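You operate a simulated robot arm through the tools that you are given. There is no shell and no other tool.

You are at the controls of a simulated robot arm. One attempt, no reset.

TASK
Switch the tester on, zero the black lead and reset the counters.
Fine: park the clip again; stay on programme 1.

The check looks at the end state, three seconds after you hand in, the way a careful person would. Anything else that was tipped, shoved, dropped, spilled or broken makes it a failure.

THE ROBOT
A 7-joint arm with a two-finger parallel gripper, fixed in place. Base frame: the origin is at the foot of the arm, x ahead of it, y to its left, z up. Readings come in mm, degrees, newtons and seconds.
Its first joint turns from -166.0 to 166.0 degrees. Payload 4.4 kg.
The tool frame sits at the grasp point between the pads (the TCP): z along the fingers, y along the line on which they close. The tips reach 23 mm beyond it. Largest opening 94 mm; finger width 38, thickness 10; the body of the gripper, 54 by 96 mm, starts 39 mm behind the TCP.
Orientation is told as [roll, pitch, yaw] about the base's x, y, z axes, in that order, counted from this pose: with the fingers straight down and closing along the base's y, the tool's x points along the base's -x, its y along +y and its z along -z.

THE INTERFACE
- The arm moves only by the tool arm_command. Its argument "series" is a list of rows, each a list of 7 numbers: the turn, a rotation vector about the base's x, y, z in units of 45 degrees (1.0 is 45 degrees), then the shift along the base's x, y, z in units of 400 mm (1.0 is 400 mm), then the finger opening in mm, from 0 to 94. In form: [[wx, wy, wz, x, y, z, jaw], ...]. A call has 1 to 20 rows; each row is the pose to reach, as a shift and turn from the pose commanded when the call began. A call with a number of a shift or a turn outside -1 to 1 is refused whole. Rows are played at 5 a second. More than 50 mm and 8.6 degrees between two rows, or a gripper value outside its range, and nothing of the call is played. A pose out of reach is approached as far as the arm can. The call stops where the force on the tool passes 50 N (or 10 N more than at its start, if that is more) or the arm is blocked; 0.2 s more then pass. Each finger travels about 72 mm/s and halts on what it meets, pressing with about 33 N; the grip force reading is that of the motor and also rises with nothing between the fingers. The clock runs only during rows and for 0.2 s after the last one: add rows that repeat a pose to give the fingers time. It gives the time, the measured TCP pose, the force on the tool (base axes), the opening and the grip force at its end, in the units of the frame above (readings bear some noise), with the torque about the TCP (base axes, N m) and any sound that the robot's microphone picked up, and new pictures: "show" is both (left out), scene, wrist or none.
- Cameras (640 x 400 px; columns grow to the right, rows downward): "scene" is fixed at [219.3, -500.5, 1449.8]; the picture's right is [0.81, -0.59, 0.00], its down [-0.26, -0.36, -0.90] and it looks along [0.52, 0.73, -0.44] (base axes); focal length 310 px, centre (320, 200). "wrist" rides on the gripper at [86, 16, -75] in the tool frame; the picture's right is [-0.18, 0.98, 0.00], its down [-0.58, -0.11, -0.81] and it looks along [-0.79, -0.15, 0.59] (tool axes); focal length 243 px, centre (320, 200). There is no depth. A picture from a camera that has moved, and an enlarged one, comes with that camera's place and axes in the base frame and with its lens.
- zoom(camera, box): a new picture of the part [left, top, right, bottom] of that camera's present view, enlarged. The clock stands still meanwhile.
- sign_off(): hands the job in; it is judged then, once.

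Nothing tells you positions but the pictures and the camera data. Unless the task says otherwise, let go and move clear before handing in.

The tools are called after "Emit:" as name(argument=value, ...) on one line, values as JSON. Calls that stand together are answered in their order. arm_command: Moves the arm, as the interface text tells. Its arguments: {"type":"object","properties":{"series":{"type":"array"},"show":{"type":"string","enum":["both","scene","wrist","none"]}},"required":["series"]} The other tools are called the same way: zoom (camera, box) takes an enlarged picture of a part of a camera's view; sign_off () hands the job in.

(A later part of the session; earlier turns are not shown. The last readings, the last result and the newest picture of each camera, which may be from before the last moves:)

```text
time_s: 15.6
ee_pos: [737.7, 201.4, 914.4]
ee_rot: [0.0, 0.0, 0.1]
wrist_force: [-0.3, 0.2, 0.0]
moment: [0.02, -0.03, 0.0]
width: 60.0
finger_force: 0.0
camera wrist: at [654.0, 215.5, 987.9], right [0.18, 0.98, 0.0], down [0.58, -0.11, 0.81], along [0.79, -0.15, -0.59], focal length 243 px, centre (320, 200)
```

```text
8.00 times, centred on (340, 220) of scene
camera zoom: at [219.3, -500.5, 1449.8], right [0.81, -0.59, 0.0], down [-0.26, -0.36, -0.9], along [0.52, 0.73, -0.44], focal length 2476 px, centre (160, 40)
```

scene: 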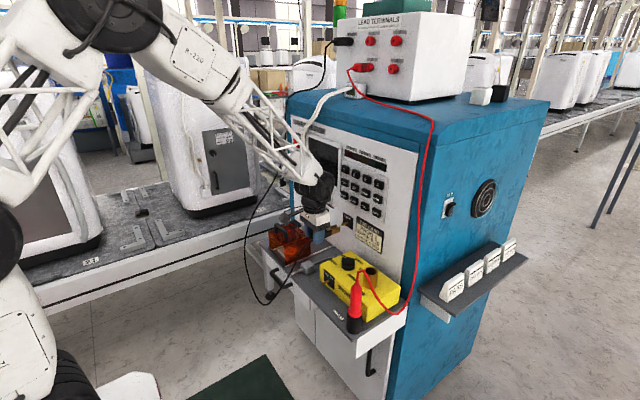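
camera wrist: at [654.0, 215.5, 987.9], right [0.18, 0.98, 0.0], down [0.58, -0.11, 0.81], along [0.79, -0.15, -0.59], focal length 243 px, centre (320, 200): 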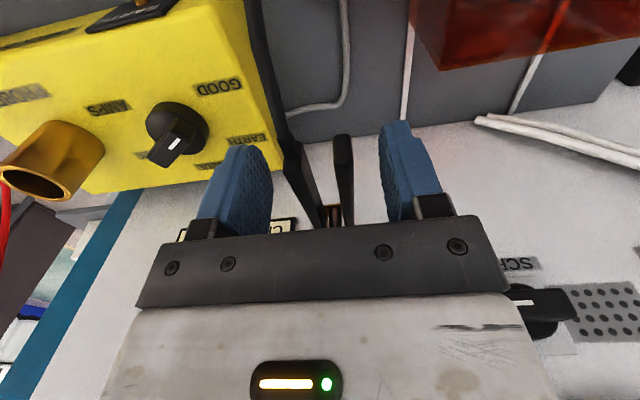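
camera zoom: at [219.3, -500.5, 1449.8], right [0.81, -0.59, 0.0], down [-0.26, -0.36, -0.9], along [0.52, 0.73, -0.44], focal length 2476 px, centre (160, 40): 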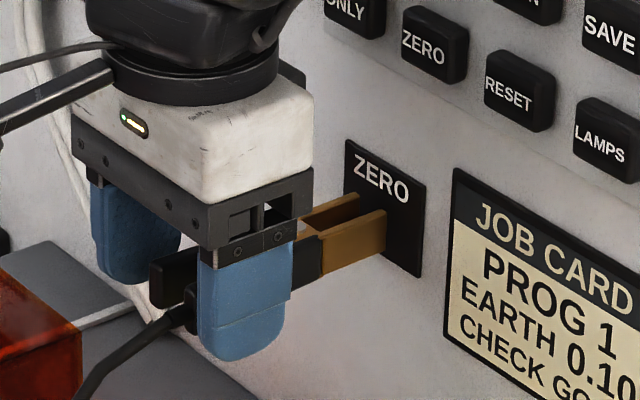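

The clip stays on the ZERO post after release. I'll rise straight up off the handles, then back away to see the cable's path before going to POWER.

Emit:
arm_command(series=[[0, 0, 0, 0, 0, 0.06, 60], [0, 0, 0, 0, 0, 0.14, 60], [0, 0, 0, 0, 0, 0.22, 60], [0, 0, 0, -0.06, 0, 0.3, 60], [0, 0, 0, -0.14, 0, 0.36, 60], [0, 0, 0, -0.24, 0, 0.4, 60]])

Emit:
zoom(camera="scene", box=[230, 30, 410, 310])

Emit:
zoom(camera="scene", box=[305, 195, 375, 245])

```text
time_s: 17.0
ee_pos: [643.8, 198.7, 1072.7]
ee_rot: [0.0, -0.1, 0.0]
wrist_force: [0.8, 0.3, 0.4]
moment: [0.03, 0.0, -0.03]
width: 60.0
finger_force: 0.0
camera wrist: at [558.7, 215.1, 1146.8], right [0.18, 0.98, 0.0], down [0.58, -0.11, 0.81], along [0.79, -0.15, -0.59], focal length 243 px, centre (320, 200)
```

scene: 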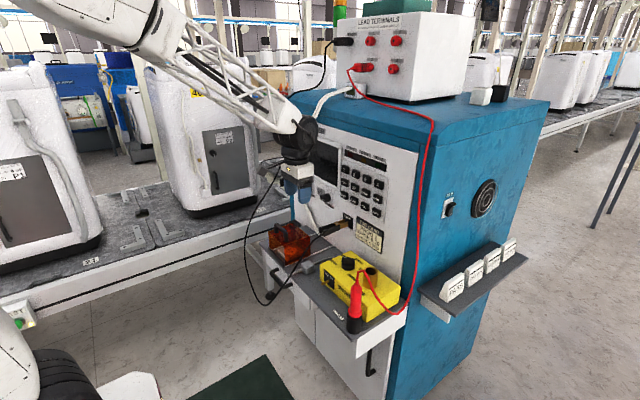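
wrist: 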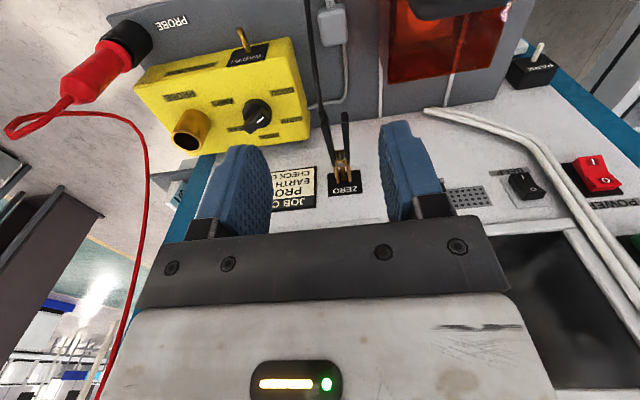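

```text
1.43 times, centred on (320, 170) of scene
camera zoom: at [219.3, -500.5, 1449.8], right [0.81, -0.59, 0.0], down [-0.26, -0.36, -0.9], along [0.52, 0.73, -0.44], focal length 442 px, centre (320, 243)
```

zoom: 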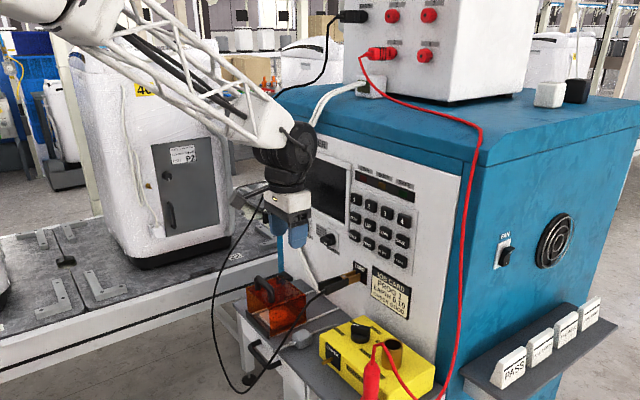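

```text
8.00 times, centred on (340, 220) of scene
camera zoom: at [219.3, -500.5, 1449.8], right [0.81, -0.59, 0.0], down [-0.26, -0.36, -0.9], along [0.52, 0.73, -0.44], focal length 2476 px, centre (160, 40)
```

zoom: 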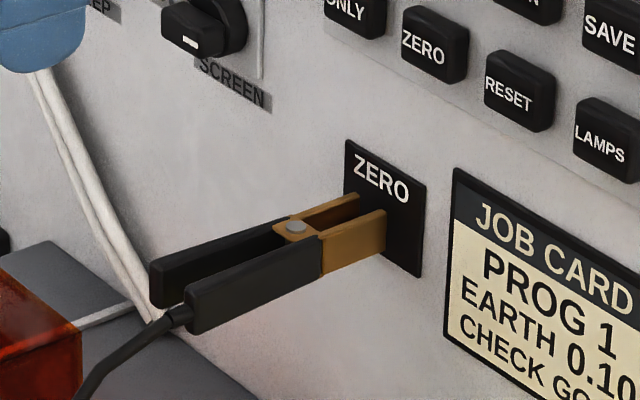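

The clip is well seated on ZERO, with the black cable bulging out front-left of the panel. I'll turn the wrist camera toward the left to find where the cable runs relative to the POWER switch.

Emit:
arm_command(series=[[0, 0, 0.18, 0, 0, 0, 60], [0, 0, 0.36, 0, 0, 0, 60], [0, 0, 0.54, 0, 0, 0, 60], [0, 0, 0.72, 0, 0, 0, 60], [0, 0, 0.9, 0, 0, 0, 60]])

```text
time_s: 18.2
ee_pos: [643.6, 199.9, 1074.2]
ee_rot: [-0.1, -0.1, 40.6]
wrist_force: [0.0, 0.0, 0.0]
moment: [-0.03, 0.0, -0.04]
width: 59.8
finger_force: 0.1
camera wrist: at [568.3, 155.4, 1147.5], right [-0.5, 0.87, 0.0], down [0.51, 0.3, 0.81], along [0.7, 0.4, -0.59], focal length 243 px, centre (320, 200)
```

scene: 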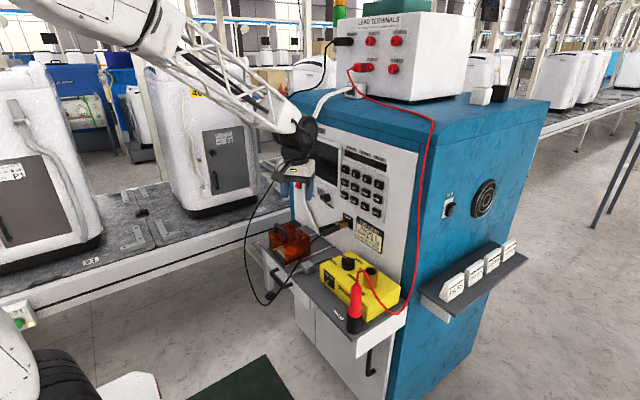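
wrist: 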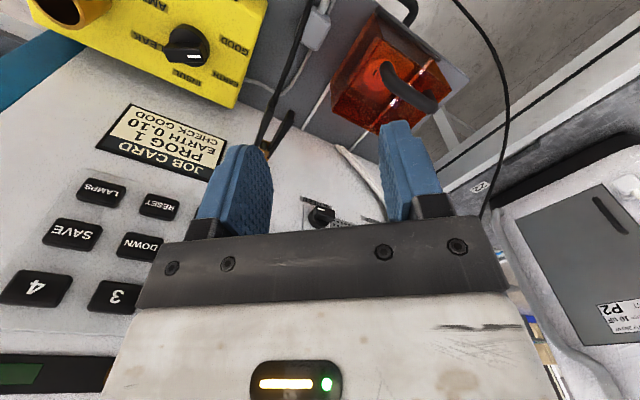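

The cable's hanging strand runs right in front of the POWER switch (about x 610–740, y≈470), so pressing POWER now risks snagging it. The safer order is to re-park the clip, press POWER, then zero. I'll rotate back and re-grip the clip.

Emit:
arm_command(series=[[0, 0, -0.18, 0, 0, 0, 60], [0, 0, -0.36, 0, 0, 0, 60], [0, 0, -0.54, 0, 0, 0, 60], [0, 0, -0.72, 0, 0, 0, 60], [0, 0, -0.9, 0, 0, 0, 60], [0, 0, -0.9, 0.1, 0, -0.04, 60], [0, 0, -0.9, 0.18, 0, -0.1, 60], [0, 0, -0.9, 0.24, 0, -0.18, 60], [0, 0, -0.9, 0.24, 0, -0.26, 60], [0, 0, -0.9, 0.24, 0, -0.34, 60], [0, 0, -0.9, 0.24, 0, -0.4, 60]], show="wrist")

Emit:
zoom(camera="scene", box=[305, 195, 375, 245])

```text
time_s: 20.6
ee_pos: [739.4, 200.2, 913.2]
ee_rot: [-0.1, 0.0, 0.0]
wrist_force: [0.6, -0.6, 1.0]
moment: [-0.05, 0.01, -0.04]
width: 60.0
finger_force: 0.2
camera wrist: at [654.4, 216.0, 987.4], right [0.18, 0.98, 0.0], down [0.58, -0.11, 0.81], along [0.79, -0.15, -0.59], focal length 243 px, centre (320, 200)
```

wrist: 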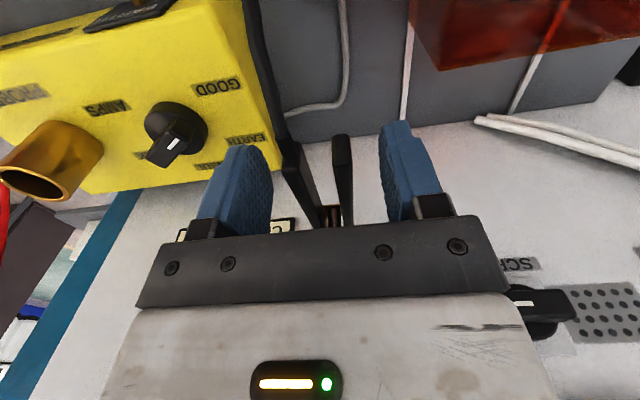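

```text
8.00 times, centred on (340, 220) of scene
camera zoom: at [219.3, -500.5, 1449.8], right [0.81, -0.59, 0.0], down [-0.26, -0.36, -0.9], along [0.52, 0.73, -0.44], focal length 2476 px, centre (160, 40)
```

zoom: 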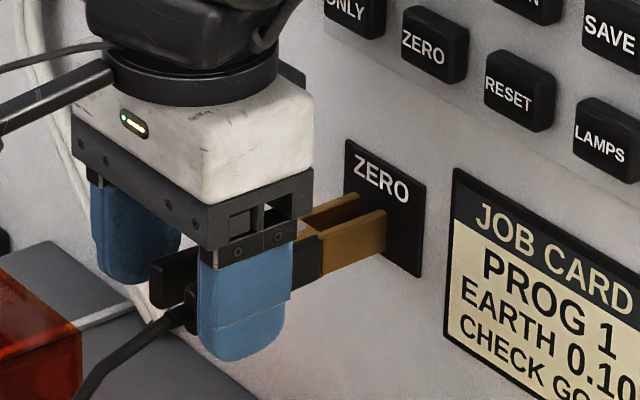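

The clip is straddled again exactly as before. I'll grip it, draw it straight back off the post, then lift.

Emit:
arm_command(series=[[0, 0, 0, 0, 0, 0, 40], [0, 0, 0, 0, 0, 0, 20], [0, 0, 0, 0, 0, 0, 0], [0, 0, 0, 0, 0, 0, 0], [0, 0, 0, -0.04, 0, 0, 0], [0, 0, 0, -0.1, 0, 0, 0], [0, 0, 0, -0.18, 0, 0, 0], [0, 0, 0, -0.25, 0, 0.06, 0], [0, 0, 0, -0.27, 0, 0.16, 0], [0, 0, 0, -0.27, 0, 0.27, 0], [0, 0, 0, -0.27, 0, 0.38, 0], [0, 0, 0, -0.27, 0, 0.41, 0]])

Emit:
zoom(camera="scene", box=[270, 150, 390, 260])

```text
time_s: 23.2
ee_pos: [631.7, 200.1, 1077.8]
ee_rot: [0.0, 0.0, 0.1]
wrist_force: [0.3, 0.0, -0.4]
moment: [0.0, 0.01, -0.02]
width: 33.1
finger_force: 32.5
camera wrist: at [546.8, 215.5, 1151.6], right [0.18, 0.98, 0.0], down [0.58, -0.11, 0.81], along [0.79, -0.15, -0.59], focal length 243 px, centre (320, 200)
```

scene: 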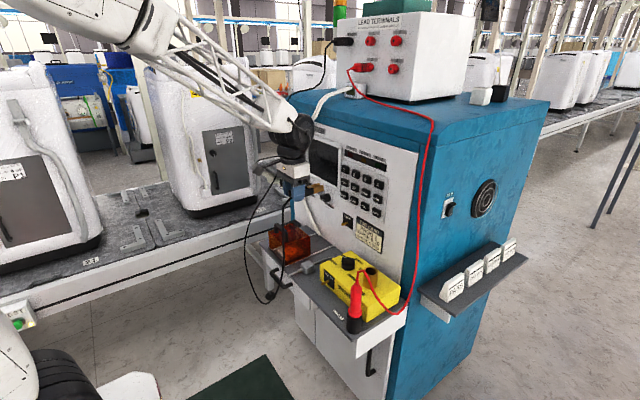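
wrist: 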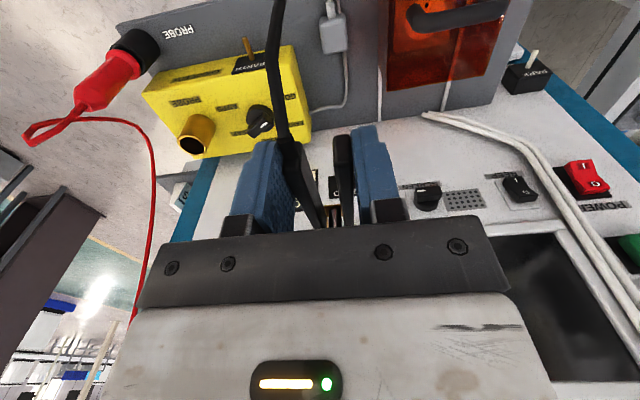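

```text
3.64 times, centred on (330, 205) of scene
camera zoom: at [219.3, -500.5, 1449.8], right [0.81, -0.59, 0.0], down [-0.26, -0.36, -0.9], along [0.52, 0.73, -0.44], focal length 1126 px, centre (284, 182)
```

zoom: 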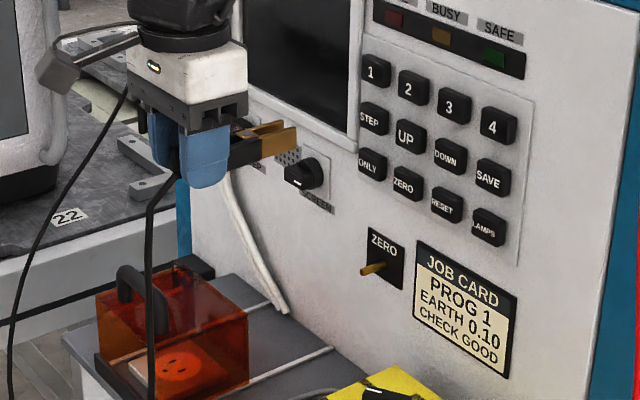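

The clip is held identically to before. I'll retrace the path to the front of PARK.

Emit:
arm_command(series=[[0, 0, 0, 0, 0.1, 0, 0], [0, 0, 0, 0, 0.21, 0, 0], [0, 0, 0, 0, 0.32, 0, 0], [0, 0, 0, 0, 0.43, 0, 0], [0, 0, 0, 0, 0.54, -0.02, 0], [0, 0, 0, 0, 0.64, -0.06, 0], [0, 0, 0, 0, 0.73, -0.12, 0], [0, 0, 0, 0, 0.8, -0.19, 0], [0, 0, 0, 0, 0.8375, -0.28, 0], [0, 0, 0, 0, 0.8375, -0.39, 0], [0, 0, 0, 0, 0.8375, -0.5, 0], [0, 0, 0, 0, 0.8375, -0.5775, 0]])

Emit:
zoom(camera="wrist", box=[260, 140, 400, 240])

```text
time_s: 25.8
ee_pos: [632.0, 534.4, 848.0]
ee_rot: [0.1, -0.1, 0.0]
wrist_force: [0.7, 0.0, 0.0]
moment: [-0.03, 0.02, -0.01]
width: 33.1
finger_force: 33.2
camera wrist: at [546.1, 550.8, 921.8], right [0.18, 0.98, 0.0], down [0.58, -0.11, 0.81], along [0.79, -0.15, -0.59], focal length 243 px, centre (320, 200)
```

scene: 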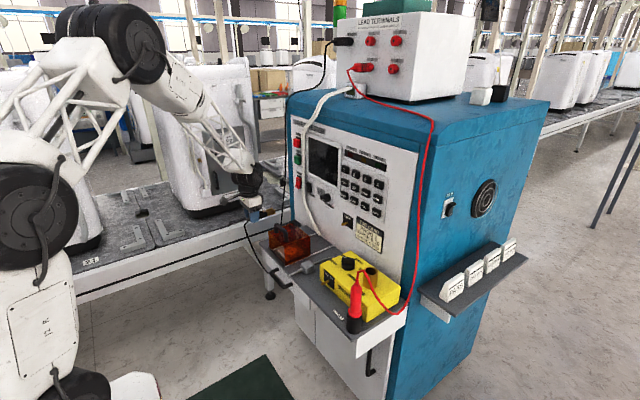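
wrist: 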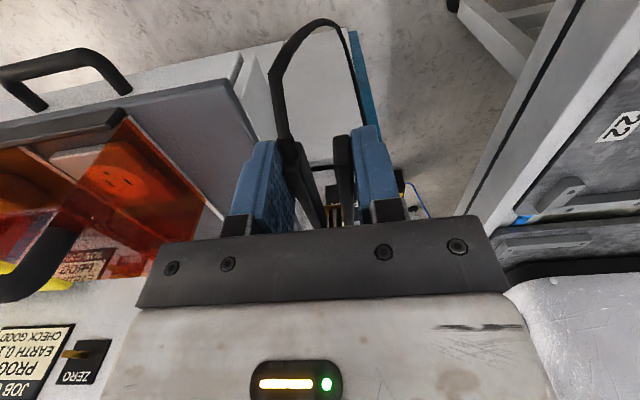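

```text
4.00 times, centred on (330, 190) of wrist
camera zoom: at [546.1, 550.8, 921.8], right [0.18, 0.98, 0.0], down [0.58, -0.11, 0.81], along [0.79, -0.15, -0.59], focal length 970 px, centre (280, 240)
```

zoom: 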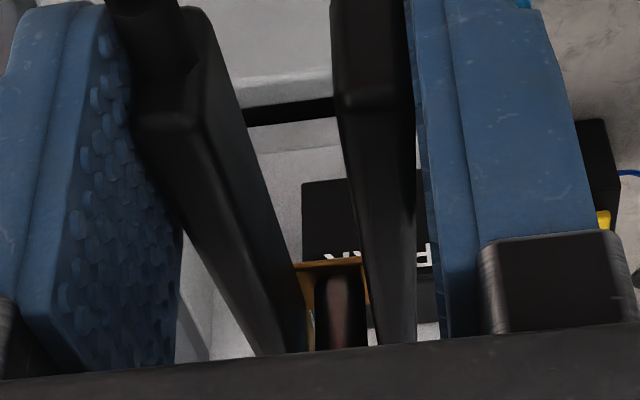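

Aligned the same as when I removed it. I'll lower to the park height and slide the clip back onto the PARK post.

Emit:
arm_command(series=[[0, 0, 0, 0, 0, -0.1, 0], [0, 0, 0, 0, 0, -0.2, 0], [0, 0, 0, 0, 0, -0.3, 0], [0, 0, 0, 0.05, 0, -0.3, 0], [0, 0, 0, 0.1, 0, -0.3, 0], [0, 0, 0, 0.14, 0, -0.3, 0], [0, 0, 0, 0.17, 0, -0.3, 0], [0, 0, 0, 0.19, 0, -0.3, 0], [0, 0, 0, 0.2, 0, -0.3, 0]], show="wrist")

Emit:
zoom(camera="wrist", box=[200, 40, 440, 240])

```text
time_s: 27.8
ee_pos: [712.5, 534.8, 726.3]
ee_rot: [0.0, 0.1, 0.0]
wrist_force: [0.4, 0.4, -0.3]
moment: [-0.01, -0.01, -0.01]
width: 33.1
finger_force: 33.8
camera wrist: at [626.3, 550.4, 800.8], right [0.18, 0.98, 0.0], down [0.58, -0.11, 0.81], along [0.79, -0.15, -0.59], focal length 243 px, centre (320, 200)
```

wrist: 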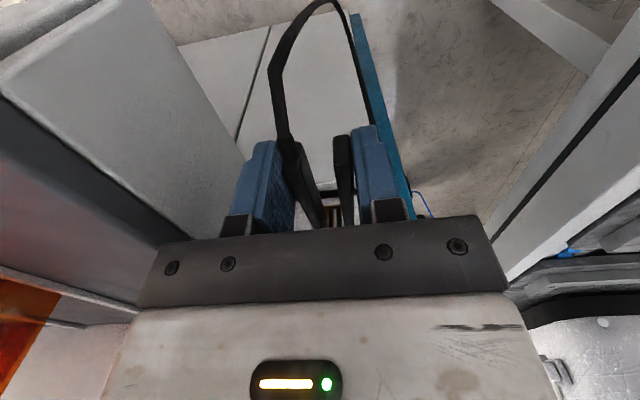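

```text
2.00 times, centred on (320, 140) of wrist
camera zoom: at [626.3, 550.4, 800.8], right [0.18, 0.98, 0.0], down [0.58, -0.11, 0.81], along [0.79, -0.15, -0.59], focal length 485 px, centre (320, 320)
```

zoom: 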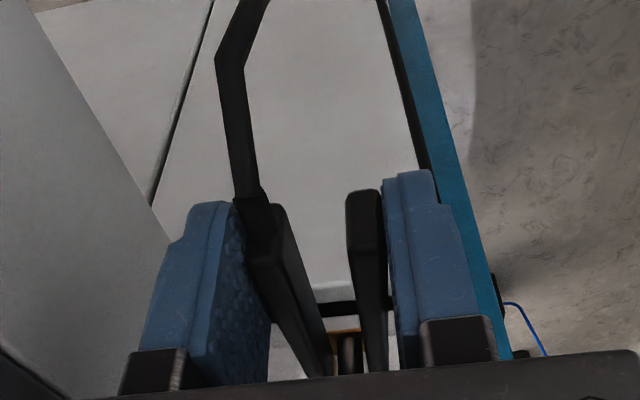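

The clip is back in its original position. I'll open the fingers and rise straight up, then verify that it's parked.

Emit:
arm_command(series=[[0, 0, 0, 0, 0, 0, 34], [0, 0, 0, 0, 0, 0, 40], [0, 0, 0, 0, 0, 0, 56], [0, 0, 0, 0, 0, 0, 60], [0, 0, 0, 0, 0, 0.06, 60], [0, 0, 0, 0, 0, 0.14, 60], [0, 0, 0, 0, 0, 0.22, 60], [0, 0, 0, -0.05, 0, 0.3, 60], [0, 0, 0, -0.1, 0, 0.4, 60]])

Emit:
zoom(camera="wrist", box=[270, 0, 430, 140])

```text
time_s: 29.8
ee_pos: [671.7, 533.8, 886.3]
ee_rot: [-0.1, 0.0, 0.0]
wrist_force: [0.4, -0.3, -0.3]
moment: [0.0, -0.03, 0.0]
width: 59.9
finger_force: 0.1
camera wrist: at [586.0, 550.3, 959.7], right [0.18, 0.98, 0.0], down [0.58, -0.11, 0.81], along [0.79, -0.15, -0.59], focal length 243 px, centre (320, 200)
```

scene: 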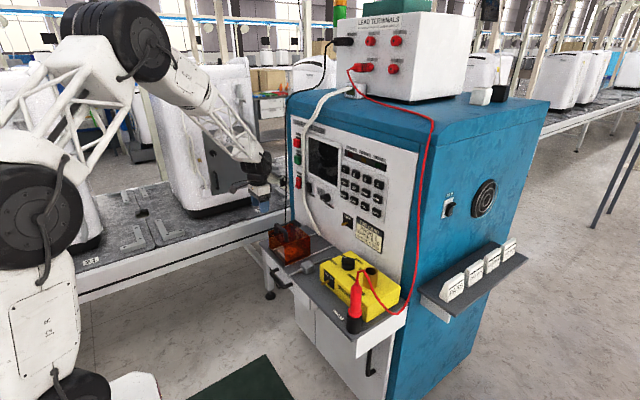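
wrist: 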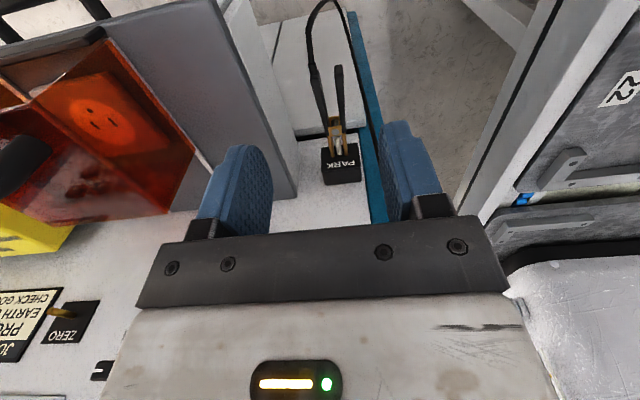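

```text
2.86 times, centred on (350, 70) of wrist
camera zoom: at [586.0, 550.3, 959.7], right [0.18, 0.98, 0.0], down [0.58, -0.11, 0.81], along [0.79, -0.15, -0.59], focal length 693 px, centre (234, 571)
```

zoom: 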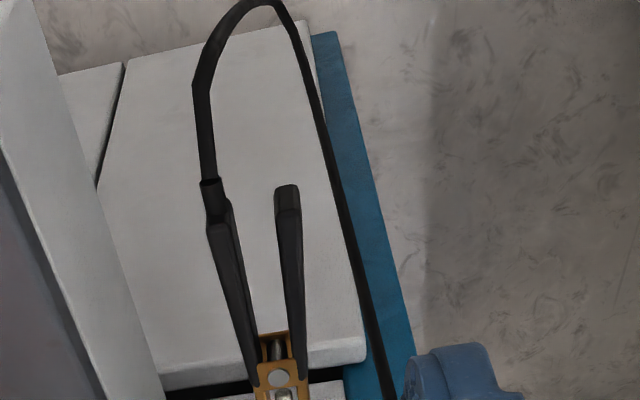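

The clip is parked again just as it was, and the cable hangs at the left edge. Next I'll close the fingers and tilt the tool 45° forward to look squarely at POWER.

Emit:
arm_command(series=[[0, -0.16, 0, -0.02, -0.02, 0.04, 20], [0, -0.33, 0, -0.04, -0.04, 0.08, 0], [0, -0.5, 0, -0.06, -0.06, 0.12, 0], [0, -0.66, 0, -0.07, -0.08, 0.16, 0], [0, -0.83, 0, -0.08, -0.1, 0.2, 0], [0, -1.0, 0, -0.08, -0.1125, 0.2325, 0]])

Emit:
zoom(camera="wrist", box=[240, 100, 400, 200])

```text
time_s: 31.2
ee_pos: [640.3, 491.7, 979.6]
ee_rot: [0.1, -45.2, 0.0]
wrist_force: [-0.1, 0.6, -0.8]
moment: [0.0, 0.03, 0.02]
width: 0.1
finger_force: 32.9
camera wrist: at [527.0, 505.8, 970.5], right [0.13, 0.98, 0.13], down [-0.16, -0.11, 0.98], along [0.98, -0.15, 0.14], focal length 243 px, centre (320, 200)
```

scene: 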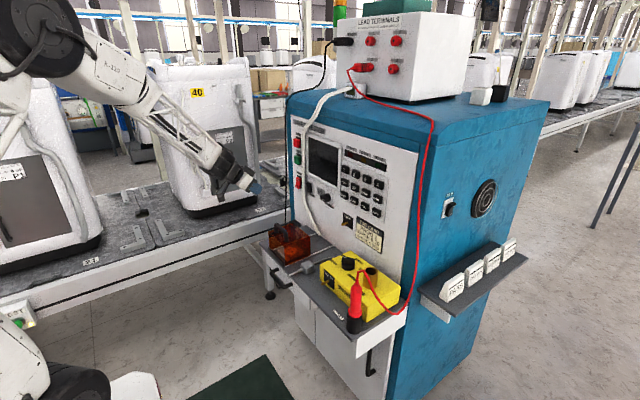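
wrist: 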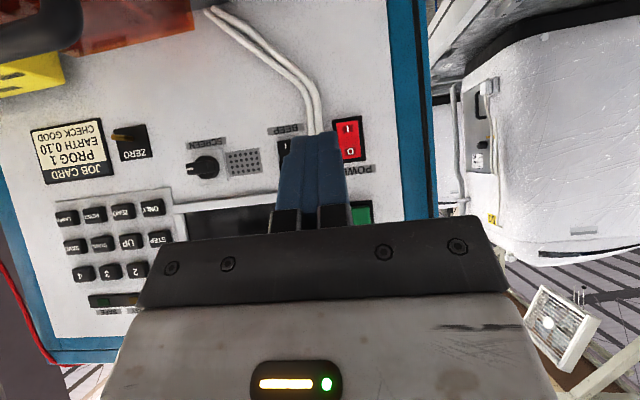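

```text
4.00 times, centred on (320, 150) of wrist
camera zoom: at [527.0, 505.8, 970.5], right [0.13, 0.98, 0.13], down [-0.16, -0.11, 0.98], along [0.98, -0.15, 0.14], focal length 970 px, centre (320, 400)
```

zoom: 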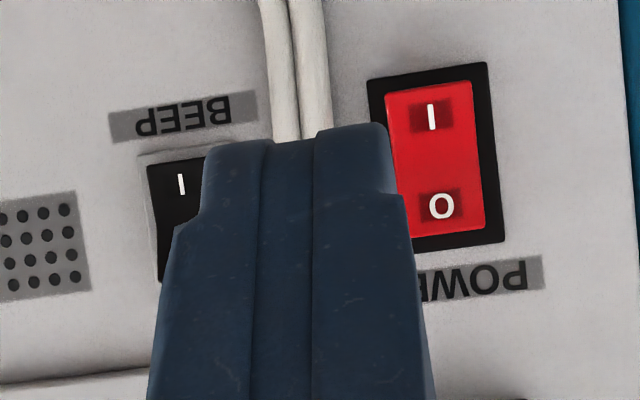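

From here POWER reads clearly: the "I" half is at about (834, 505, 932) and the "O" half at z≈960. I'll line up the fingertip with the I half and stop short of it.

Emit:
arm_command(series=[[0, 0, 0, 0, 0.0375, -0.1, 0], [0, 0, 0, 0.08, 0.0375, -0.115, 0], [0, 0, 0, 0.16, 0.0375, -0.115, 0], [0, 0, 0, 0.24, 0.0375, -0.115, 0], [0, 0, 0, 0.31, 0.0375, -0.115, 0]])

Emit:
zoom(camera="wrist", box=[240, 80, 400, 200])

Emit:
zoom(camera="scene", box=[265, 140, 335, 210])

```text
time_s: 32.4
ee_pos: [765.0, 505.2, 933.8]
ee_rot: [0.0, -45.0, 0.1]
wrist_force: [0.1, 0.5, -0.5]
moment: [0.02, -0.01, 0.02]
width: 0.1
finger_force: 33.0
camera wrist: at [651.3, 520.9, 924.6], right [0.13, 0.98, 0.13], down [-0.16, -0.11, 0.98], along [0.98, -0.15, 0.14], focal length 243 px, centre (320, 200)
```

scene: 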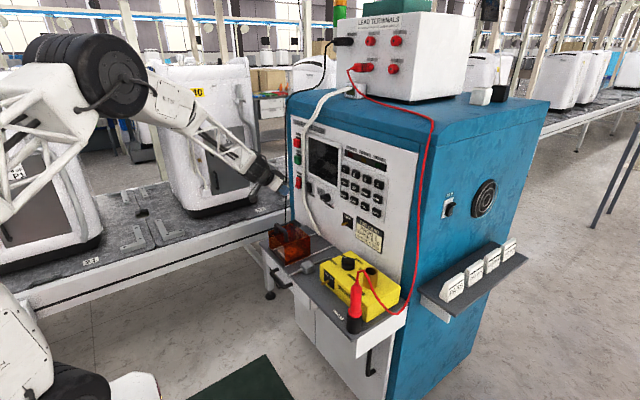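
wrist: 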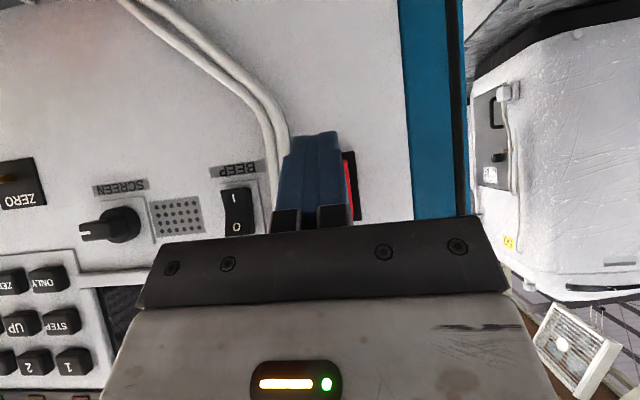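

```text
3.33 times, centred on (320, 140) of wrist
camera zoom: at [651.3, 520.9, 924.6], right [0.13, 0.98, 0.13], down [-0.16, -0.11, 0.98], along [0.98, -0.15, 0.14], focal length 809 px, centre (320, 400)
```

zoom: 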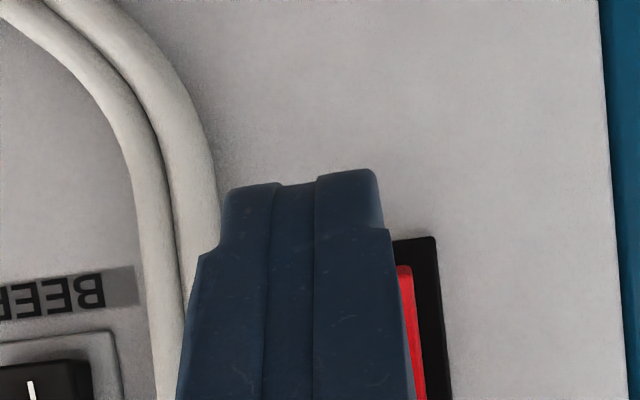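

```text
5.71 times, centred on (300, 175) of scene
camera zoom: at [219.3, -500.5, 1449.8], right [0.81, -0.59, 0.0], down [-0.26, -0.36, -0.9], along [0.52, 0.73, -0.44], focal length 1769 px, centre (434, 343)
```

zoom: 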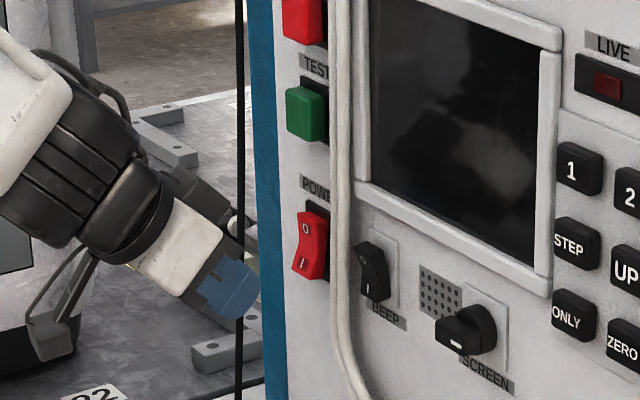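

The fingertip lines up with the I half of the rocker. I'll press forward in small steps.

Emit:
arm_command(series=[[0, 0, 0, 0.04, 0, 0.0075, 0], [0, 0, 0, 0.065, 0, 0.0075, 0], [0, 0, 0, 0.08, 0, 0.0075, 0], [0, 0, 0, 0.09, 0, 0.0075, 0], [0, 0, 0, 0.1, 0, 0.0075, 0]])

Emit:
zoom(camera="scene", box=[265, 140, 335, 210])

```text
time_s: 33.6
ee_pos: [800.5, 505.9, 936.2]
ee_rot: [-0.2, -44.9, 0.1]
wrist_force: [-21.0, -1.8, 4.8]
moment: [-0.08, -0.09, -0.05]
width: 0.0
finger_force: 32.6
stopped in row 5: the force on the tool passed its limit at 65 N (the readings are from after the stop); the commanded pose is now the measured one
camera wrist: at [687.1, 520.9, 926.9], right [0.13, 0.98, 0.13], down [-0.16, -0.11, 0.98], along [0.98, -0.15, 0.14], focal length 243 px, centre (320, 200)
```

scene: 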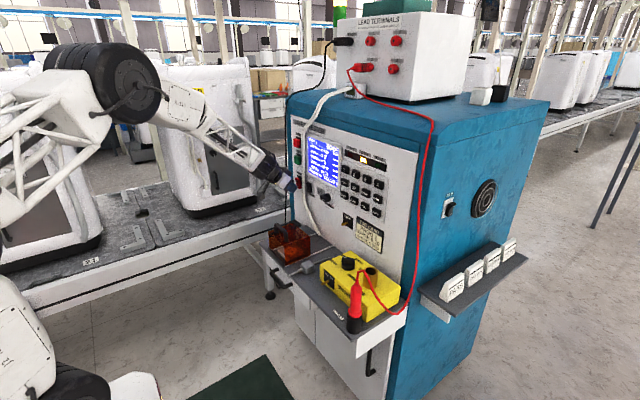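
wrist: 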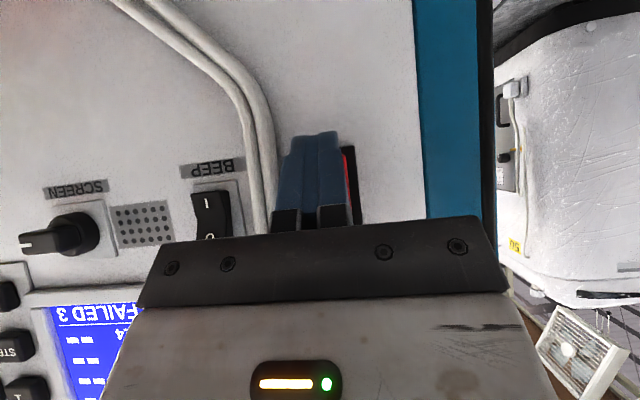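

```text
5.71 times, centred on (300, 175) of scene
camera zoom: at [219.3, -500.5, 1449.8], right [0.81, -0.59, 0.0], down [-0.26, -0.36, -0.9], along [0.52, 0.73, -0.44], focal length 1769 px, centre (434, 343)
```

zoom: 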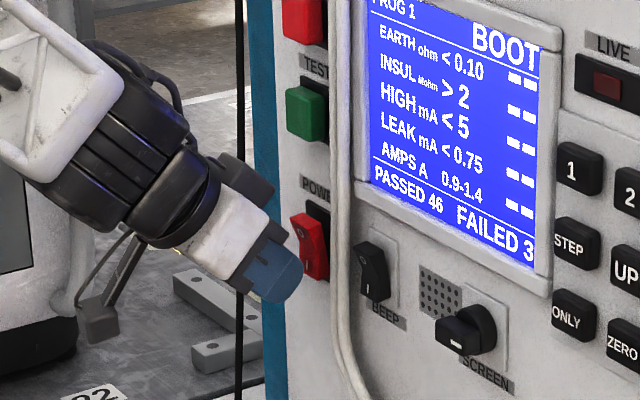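

The tester is on and booting: PROG 1, PASSED 46, FAILED 3. I'll back off and return the tool to vertical, away from the panel.

Emit:
arm_command(series=[[0, 0, 0, -0.05, 0, 0, 0], [0, 0, 0, -0.12, 0, 0, 0], [0, 0, 0, -0.22, 0, 0, 0], [0, 0, 0, -0.32, 0, 0, 0], [0, 0.17, 0, -0.33, 0.02, 0, 20], [0, 0.33, 0, -0.33, 0.04, -0.02, 60], [0, 0.5, 0, -0.33, 0.06, -0.04, 60], [0, 0.67, 0, -0.33, 0.075, -0.06, 60], [0, 0.84, 0, -0.32, 0.075, -0.08, 60], [0, 1.0, 0, -0.32, 0.073, -0.1, 60]])

Emit:
zoom(camera="scene", box=[285, 130, 395, 225])

```text
time_s: 35.8
ee_pos: [672.8, 534.5, 895.7]
ee_rot: [0.1, 0.2, 0.1]
wrist_force: [0.8, 0.3, 0.1]
moment: [-0.03, 0.03, 0.0]
width: 59.9
finger_force: 0.0
camera wrist: at [587.4, 549.9, 970.5], right [0.18, 0.98, 0.0], down [0.58, -0.11, 0.8], along [0.79, -0.15, -0.59], focal length 243 px, centre (320, 200)
```

scene: 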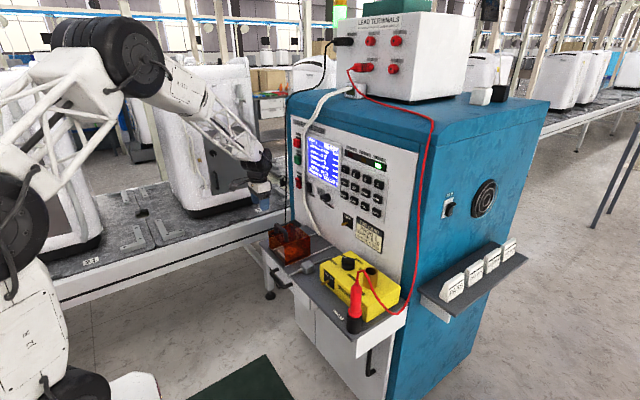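
wrist: 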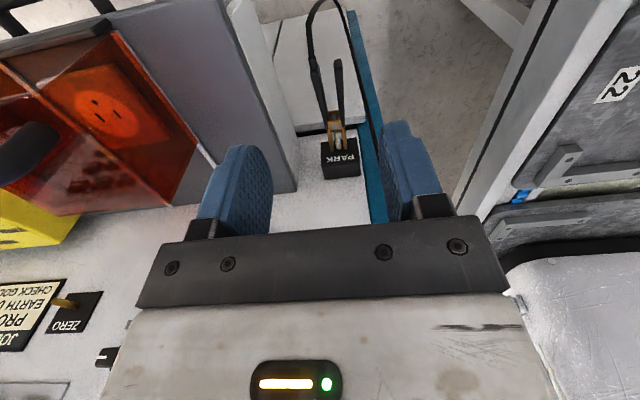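

```text
4.21 times, centred on (340, 178) of scene
camera zoom: at [219.3, -500.5, 1449.8], right [0.81, -0.59, 0.0], down [-0.26, -0.36, -0.9], along [0.52, 0.73, -0.44], focal length 1303 px, centre (236, 295)
```

zoom: 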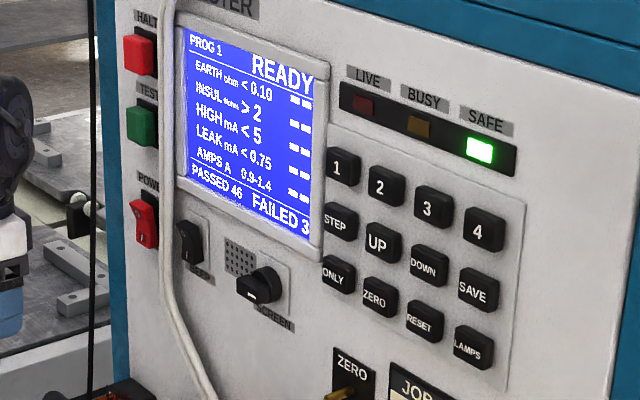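

The screen shows READY and the green SAFE lamp is lit. Now I'll fetch the clip again, using the same grip as before.

Emit:
arm_command(series=[[0, 0, 0, 0.04, 0, -0.06, 60], [0, 0, 0, 0.08, 0, -0.14, 60], [0, 0, 0, 0.0985, 0, -0.22, 60], [0, 0, 0, 0.0985, 0, -0.3, 60], [0, 0, 0, 0.0985, 0, -0.37, 60], [0, 0, 0, 0.0985, 0, -0.423, 60], [0, 0, 0, 0.0985, 0, -0.423, 60]], show="wrist")

Emit:
zoom(camera="wrist", box=[200, 40, 440, 240])

```text
time_s: 37.4
ee_pos: [711.2, 534.5, 727.0]
ee_rot: [0.1, 0.1, 0.1]
wrist_force: [0.5, 0.0, -0.4]
moment: [-0.02, -0.01, -0.05]
width: 59.9
finger_force: 0.1
camera wrist: at [626.4, 550.2, 800.4], right [0.18, 0.98, 0.0], down [0.58, -0.11, 0.81], along [0.79, -0.15, -0.59], focal length 243 px, centre (320, 200)
```

wrist: 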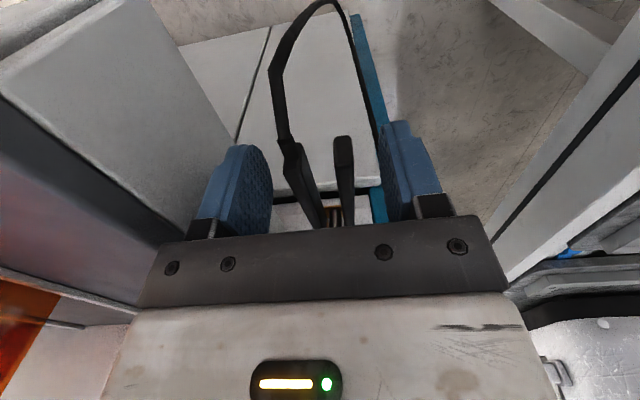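

```text
2.00 times, centred on (320, 140) of wrist
camera zoom: at [626.4, 550.2, 800.4], right [0.18, 0.98, 0.0], down [0.58, -0.11, 0.81], along [0.79, -0.15, -0.59], focal length 485 px, centre (320, 320)
```

zoom: 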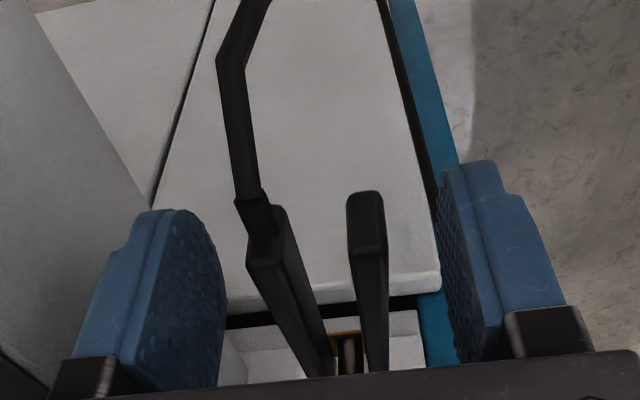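

Same alignment as the first pickup. Grip, pull straight back, then lift.

Emit:
arm_command(series=[[0, 0, 0, 0, 0, 0, 40], [0, 0, 0, 0, 0, 0, 20], [0, 0, 0, 0, 0, 0, 0], [0, 0, 0, 0, 0, 0, 0], [0, 0, 0, -0.04, 0, 0, 0], [0, 0, 0, -0.1, 0, 0, 0], [0, 0, 0, -0.17, 0, 0, 0], [0, 0, 0, -0.2, 0, 0.08, 0], [0, 0, 0, -0.2, 0, 0.19, 0], [0, 0, 0, -0.2, 0, 0.3, 0], [0, 0, 0, -0.2, 0, 0.41, 0], [0, 0, 0, -0.2, 0, 0.52, 0], [0, 0, 0, -0.2, -0.02, 0.63, 0], [0, 0, 0, -0.2, -0.08, 0.72, 0], [0, 0, 0, -0.2, -0.15, 0.8, 0], [0, 0, 0, -0.2, -0.24, 0.86, 0], [0, 0, 0, -0.2, -0.35, 0.88, 0]], show="scene")

```text
time_s: 41.0
ee_pos: [631.6, 394.8, 1079.3]
ee_rot: [0.0, 0.1, 0.1]
wrist_force: [0.2, 0.0, -0.9]
moment: [0.01, 0.04, -0.03]
width: 33.0
finger_force: 33.3
```

scene: 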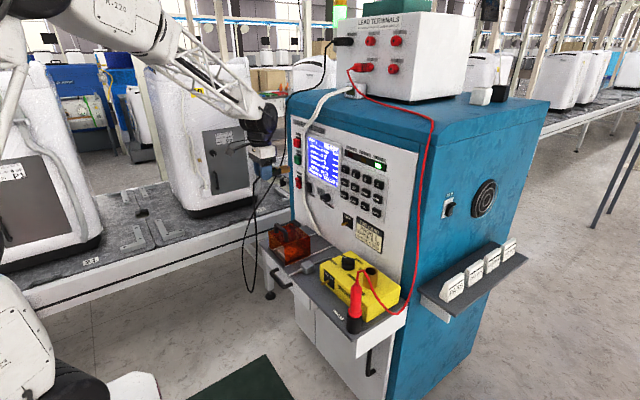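

The clip is held and clear. Continuing to the ZERO post, stopping just short.

Emit:
arm_command(series=[[0, 0, 0, 0, -0.11, 0, 0], [0, 0, 0, 0, -0.22, 0, 0], [0, 0, 0, 0, -0.33, 0, 0], [0, 0, 0, 0, -0.43, 0, 0], [0, 0, 0, 0.03, -0.4875, -0.05, 0], [0, 0, 0, 0.06, -0.4875, -0.15, 0], [0, 0, 0, 0.07, -0.4875, -0.26, 0], [0, 0, 0, 0.07, -0.4875, -0.36, 0], [0, 0, 0, 0.1, -0.4875, -0.413, 0], [0, 0, 0, 0.15, -0.4875, -0.413, 0], [0, 0, 0, 0.18, -0.4875, -0.413, 0], [0, 0, 0, 0.18, -0.4875, -0.413, 0]], show="none")

Emit:
zoom(camera="scene", box=[325, 205, 365, 235])

```text
time_s: 43.6
ee_pos: [703.9, 199.0, 912.9]
ee_rot: [0.0, 0.1, 0.2]
wrist_force: [0.0, 0.4, -0.1]
moment: [0.0, 0.05, 0.0]
width: 33.1
finger_force: 32.8
```

```text
13.33 times, centred on (345, 220) of scene
camera zoom: at [219.3, -500.5, 1449.8], right [0.81, -0.59, 0.0], down [-0.26, -0.36, -0.9], along [0.52, 0.73, -0.44], focal length 4127 px, centre (-13, -67)
```

zoom: 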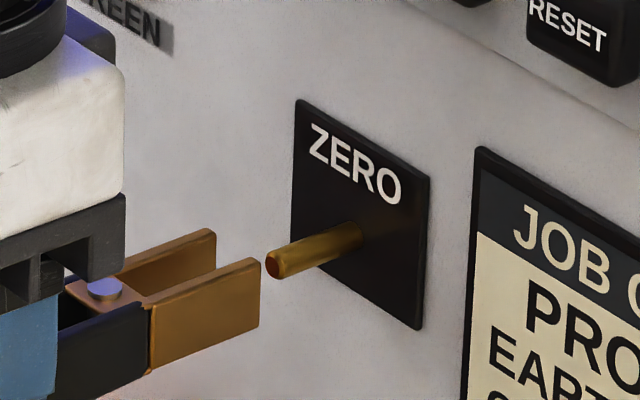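

The jaws are aligned with the post. I'll push in 36 mm and release.

Emit:
arm_command(series=[[0, 0, 0, 0.03, 0, 0, 0], [0, 0, 0, 0.06, 0, 0, 0], [0, 0, 0, 0.08, 0, 0, 0], [0, 0, 0, 0.09, 0, 0, 0], [0, 0, 0, 0.09, 0, 0, 34], [0, 0, 0, 0.09, 0, 0, 44], [0, 0, 0, 0.09, 0, 0, 60], [0, 0, 0, 0.09, 0, 0, 60]], show="none")

Emit:
zoom(camera="scene", box=[305, 195, 375, 245])

```text
time_s: 45.4
ee_pos: [740.5, 199.4, 913.4]
ee_rot: [0.0, 0.1, 0.1]
wrist_force: [0.0, 0.2, -0.3]
moment: [0.0, 0.02, 0.0]
width: 60.1
finger_force: 0.1
```

```text
8.00 times, centred on (340, 220) of scene
camera zoom: at [219.3, -500.5, 1449.8], right [0.81, -0.59, 0.0], down [-0.26, -0.36, -0.9], along [0.52, 0.73, -0.44], focal length 2476 px, centre (160, 40)
```

zoom: 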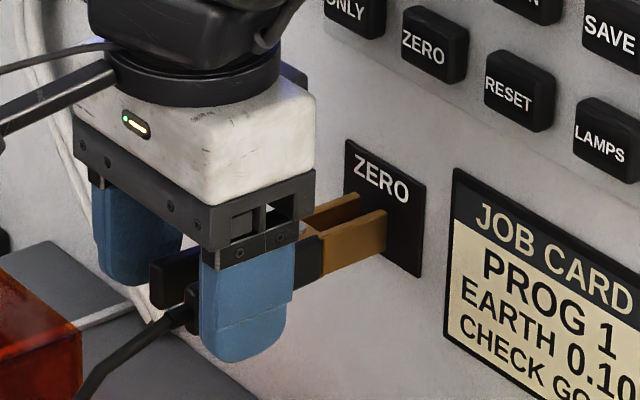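

The clip is on the ZERO post again. I'll rise clear, back off, then tilt 45° with fingers closed to view the keypad.

Emit:
arm_command(series=[[0, 0, 0, 0, 0, 0.06, 60], [0, 0, 0, 0, 0, 0.14, 60], [0, 0, 0, 0, 0, 0.22, 60], [0, 0, 0, -0.06, 0, 0.3, 60], [0, 0, 0, -0.16, 0, 0.33, 60], [0, 0, 0, -0.25, -0.02, 0.33, 40], [0, -0.16, 0, -0.27, -0.04, 0.33, 20], [0, -0.33, 0, -0.27, -0.06, 0.33, 0], [0, -0.5, 0, -0.27, -0.08, 0.33, 0], [0, -0.66, 0, -0.27, -0.1, 0.33, 0], [0, -0.83, 0, -0.27, -0.11, 0.33, 0], [0, -1.0, 0, -0.27, -0.12, 0.33, 0]])

Emit:
zoom(camera="wrist", box=[200, 40, 440, 190])

Emit:
zoom(camera="scene", box=[285, 130, 395, 225])

```text
time_s: 48.0
ee_pos: [632.2, 152.9, 1046.1]
ee_rot: [0.1, -45.0, 0.0]
wrist_force: [0.5, 1.2, -0.7]
moment: [0.01, 0.01, -0.02]
width: 0.0
finger_force: 32.8
camera wrist: at [519.7, 167.3, 1037.0], right [0.13, 0.98, 0.13], down [-0.16, -0.11, 0.98], along [0.98, -0.15, 0.14], focal length 243 px, centre (320, 200)
```

scene: 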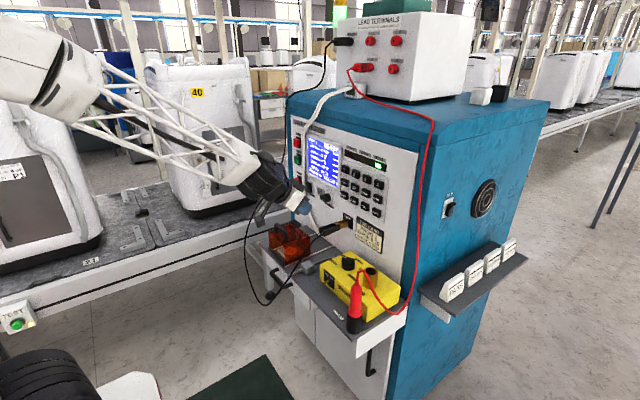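
wrist: 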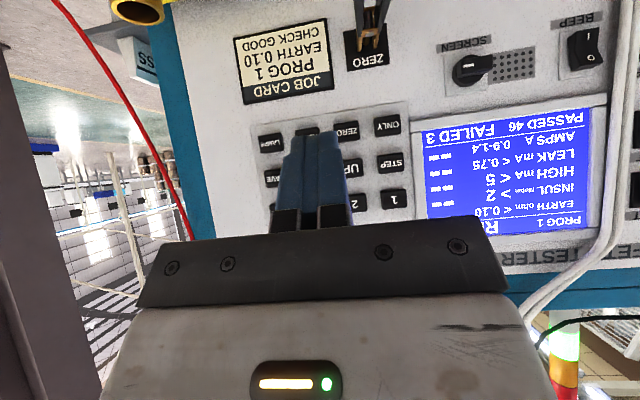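

```text
2.67 times, centred on (320, 115) of wrist
camera zoom: at [519.7, 167.3, 1037.0], right [0.13, 0.98, 0.13], down [-0.16, -0.11, 0.98], along [0.98, -0.15, 0.14], focal length 647 px, centre (320, 427)
```

zoom: 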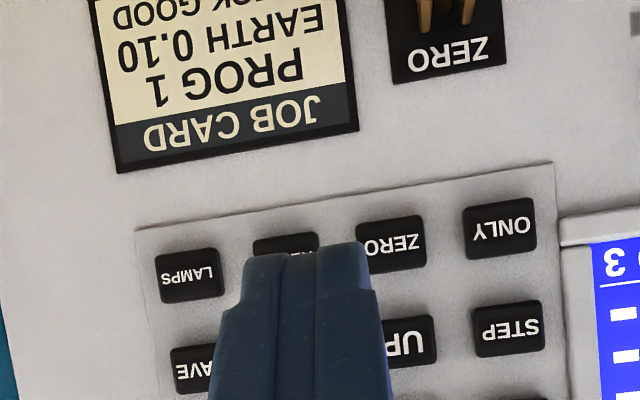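

```text
4.21 times, centred on (340, 178) of scene
camera zoom: at [219.3, -500.5, 1449.8], right [0.81, -0.59, 0.0], down [-0.26, -0.36, -0.9], along [0.52, 0.73, -0.44], focal length 1303 px, centre (236, 295)
```

zoom: 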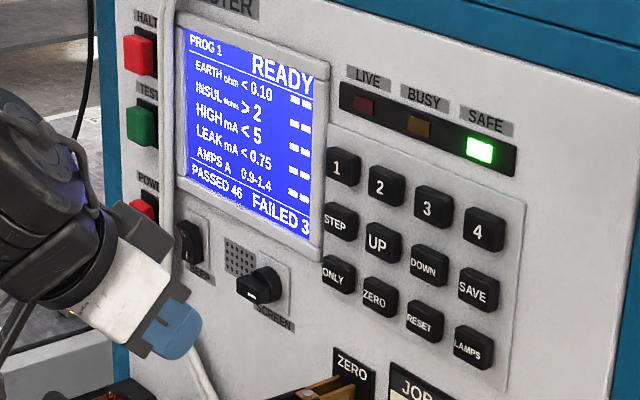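

READY with the clip on ZERO. The ZERO key is at about (830, 165, 1004) and RESET at about (830, 115, 1004). I'll line the fingertip up with the ZERO key, stopping short.

Emit:
arm_command(series=[[0, 0, 0, 0.06, 0.0325, -0.08, 0], [0, 0, 0, 0.16, 0.0325, -0.0975, 0], [0, 0, 0, 0.26, 0.0325, -0.0975, 0], [0, 0, 0, 0.34, 0.0325, -0.0975, 0], [0, 0, 0, 0.3825, 0.0325, -0.0975, 0]])

Emit:
zoom(camera="scene", box=[315, 165, 385, 225])

Emit:
zoom(camera="wrist", box=[200, 40, 440, 190])

```text
time_s: 49.2
ee_pos: [785.0, 164.1, 1005.4]
ee_rot: [-0.1, -44.8, 0.1]
wrist_force: [0.5, 0.3, 0.6]
moment: [-0.01, -0.01, -0.03]
width: 0.0
finger_force: 33.3
camera wrist: at [672.1, 180.3, 997.4], right [0.13, 0.98, 0.13], down [-0.16, -0.11, 0.98], along [0.98, -0.15, 0.14], focal length 243 px, centre (320, 200)
```

scene: 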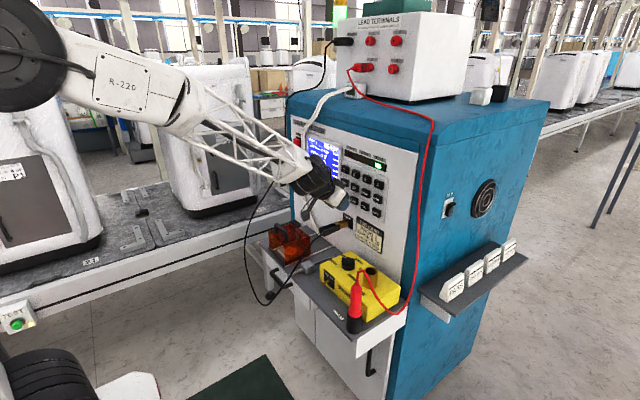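
wrist: 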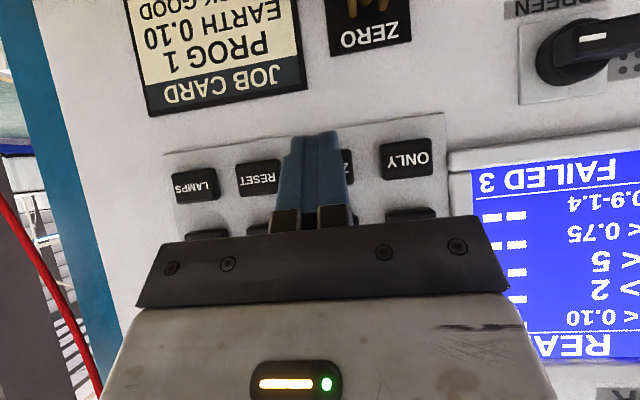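

```text
6.67 times, centred on (350, 195) of scene
camera zoom: at [219.3, -500.5, 1449.8], right [0.81, -0.59, 0.0], down [-0.26, -0.36, -0.9], along [0.52, 0.73, -0.44], focal length 2064 px, centre (120, 233)
```

zoom: 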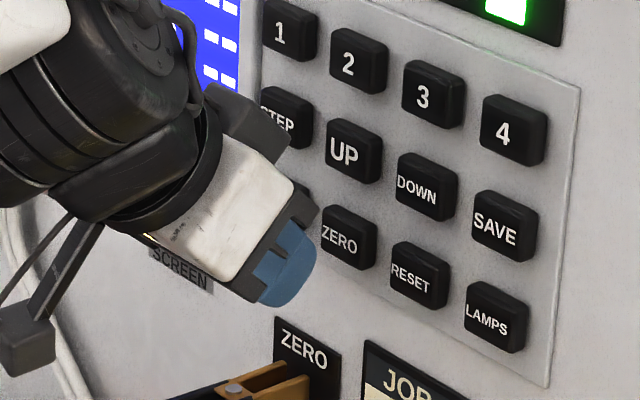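

```text
2.67 times, centred on (320, 115) of wrist
camera zoom: at [672.1, 180.3, 997.4], right [0.13, 0.98, 0.13], down [-0.16, -0.11, 0.98], along [0.98, -0.15, 0.14], focal length 647 px, centre (320, 427)
```

zoom: 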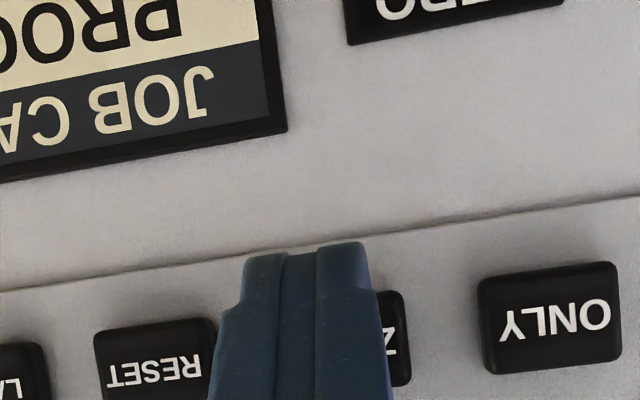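

The fingertip is lined up with the ZERO key to within about 3 mm. I'll press in small steps.

Emit:
arm_command(series=[[0, 0, 0, 0.015, 0.004, -0.004, 0], [0, 0, 0, 0.025, 0.004, -0.004, 0], [0, 0, 0, 0.032, 0.004, -0.004, 0], [0, 0, 0, 0.037, 0.004, -0.004, 0]], show="none")

Emit:
zoom(camera="scene", box=[295, 130, 395, 220])

```text
time_s: 50.2
ee_pos: [801.3, 166.6, 1005.5]
ee_rot: [0.0, -44.9, 0.1]
wrist_force: [0.0, -0.2, 0.4]
moment: [-0.03, -0.02, -0.03]
width: 0.0
finger_force: 33.5
```

```text
4.44 times, centred on (345, 175) of scene
camera zoom: at [219.3, -500.5, 1449.8], right [0.81, -0.59, 0.0], down [-0.26, -0.36, -0.9], along [0.52, 0.73, -0.44], focal length 1376 px, centre (209, 311)
```

zoom: 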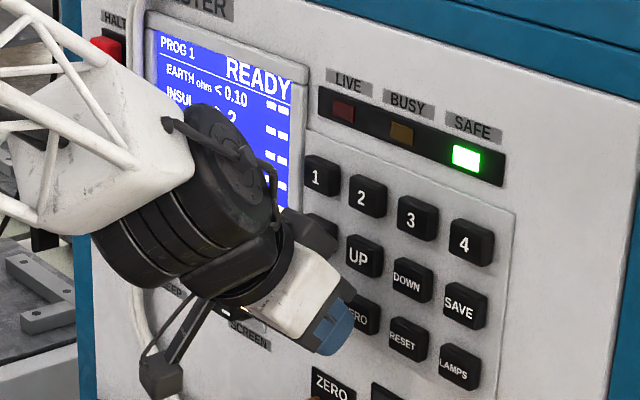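

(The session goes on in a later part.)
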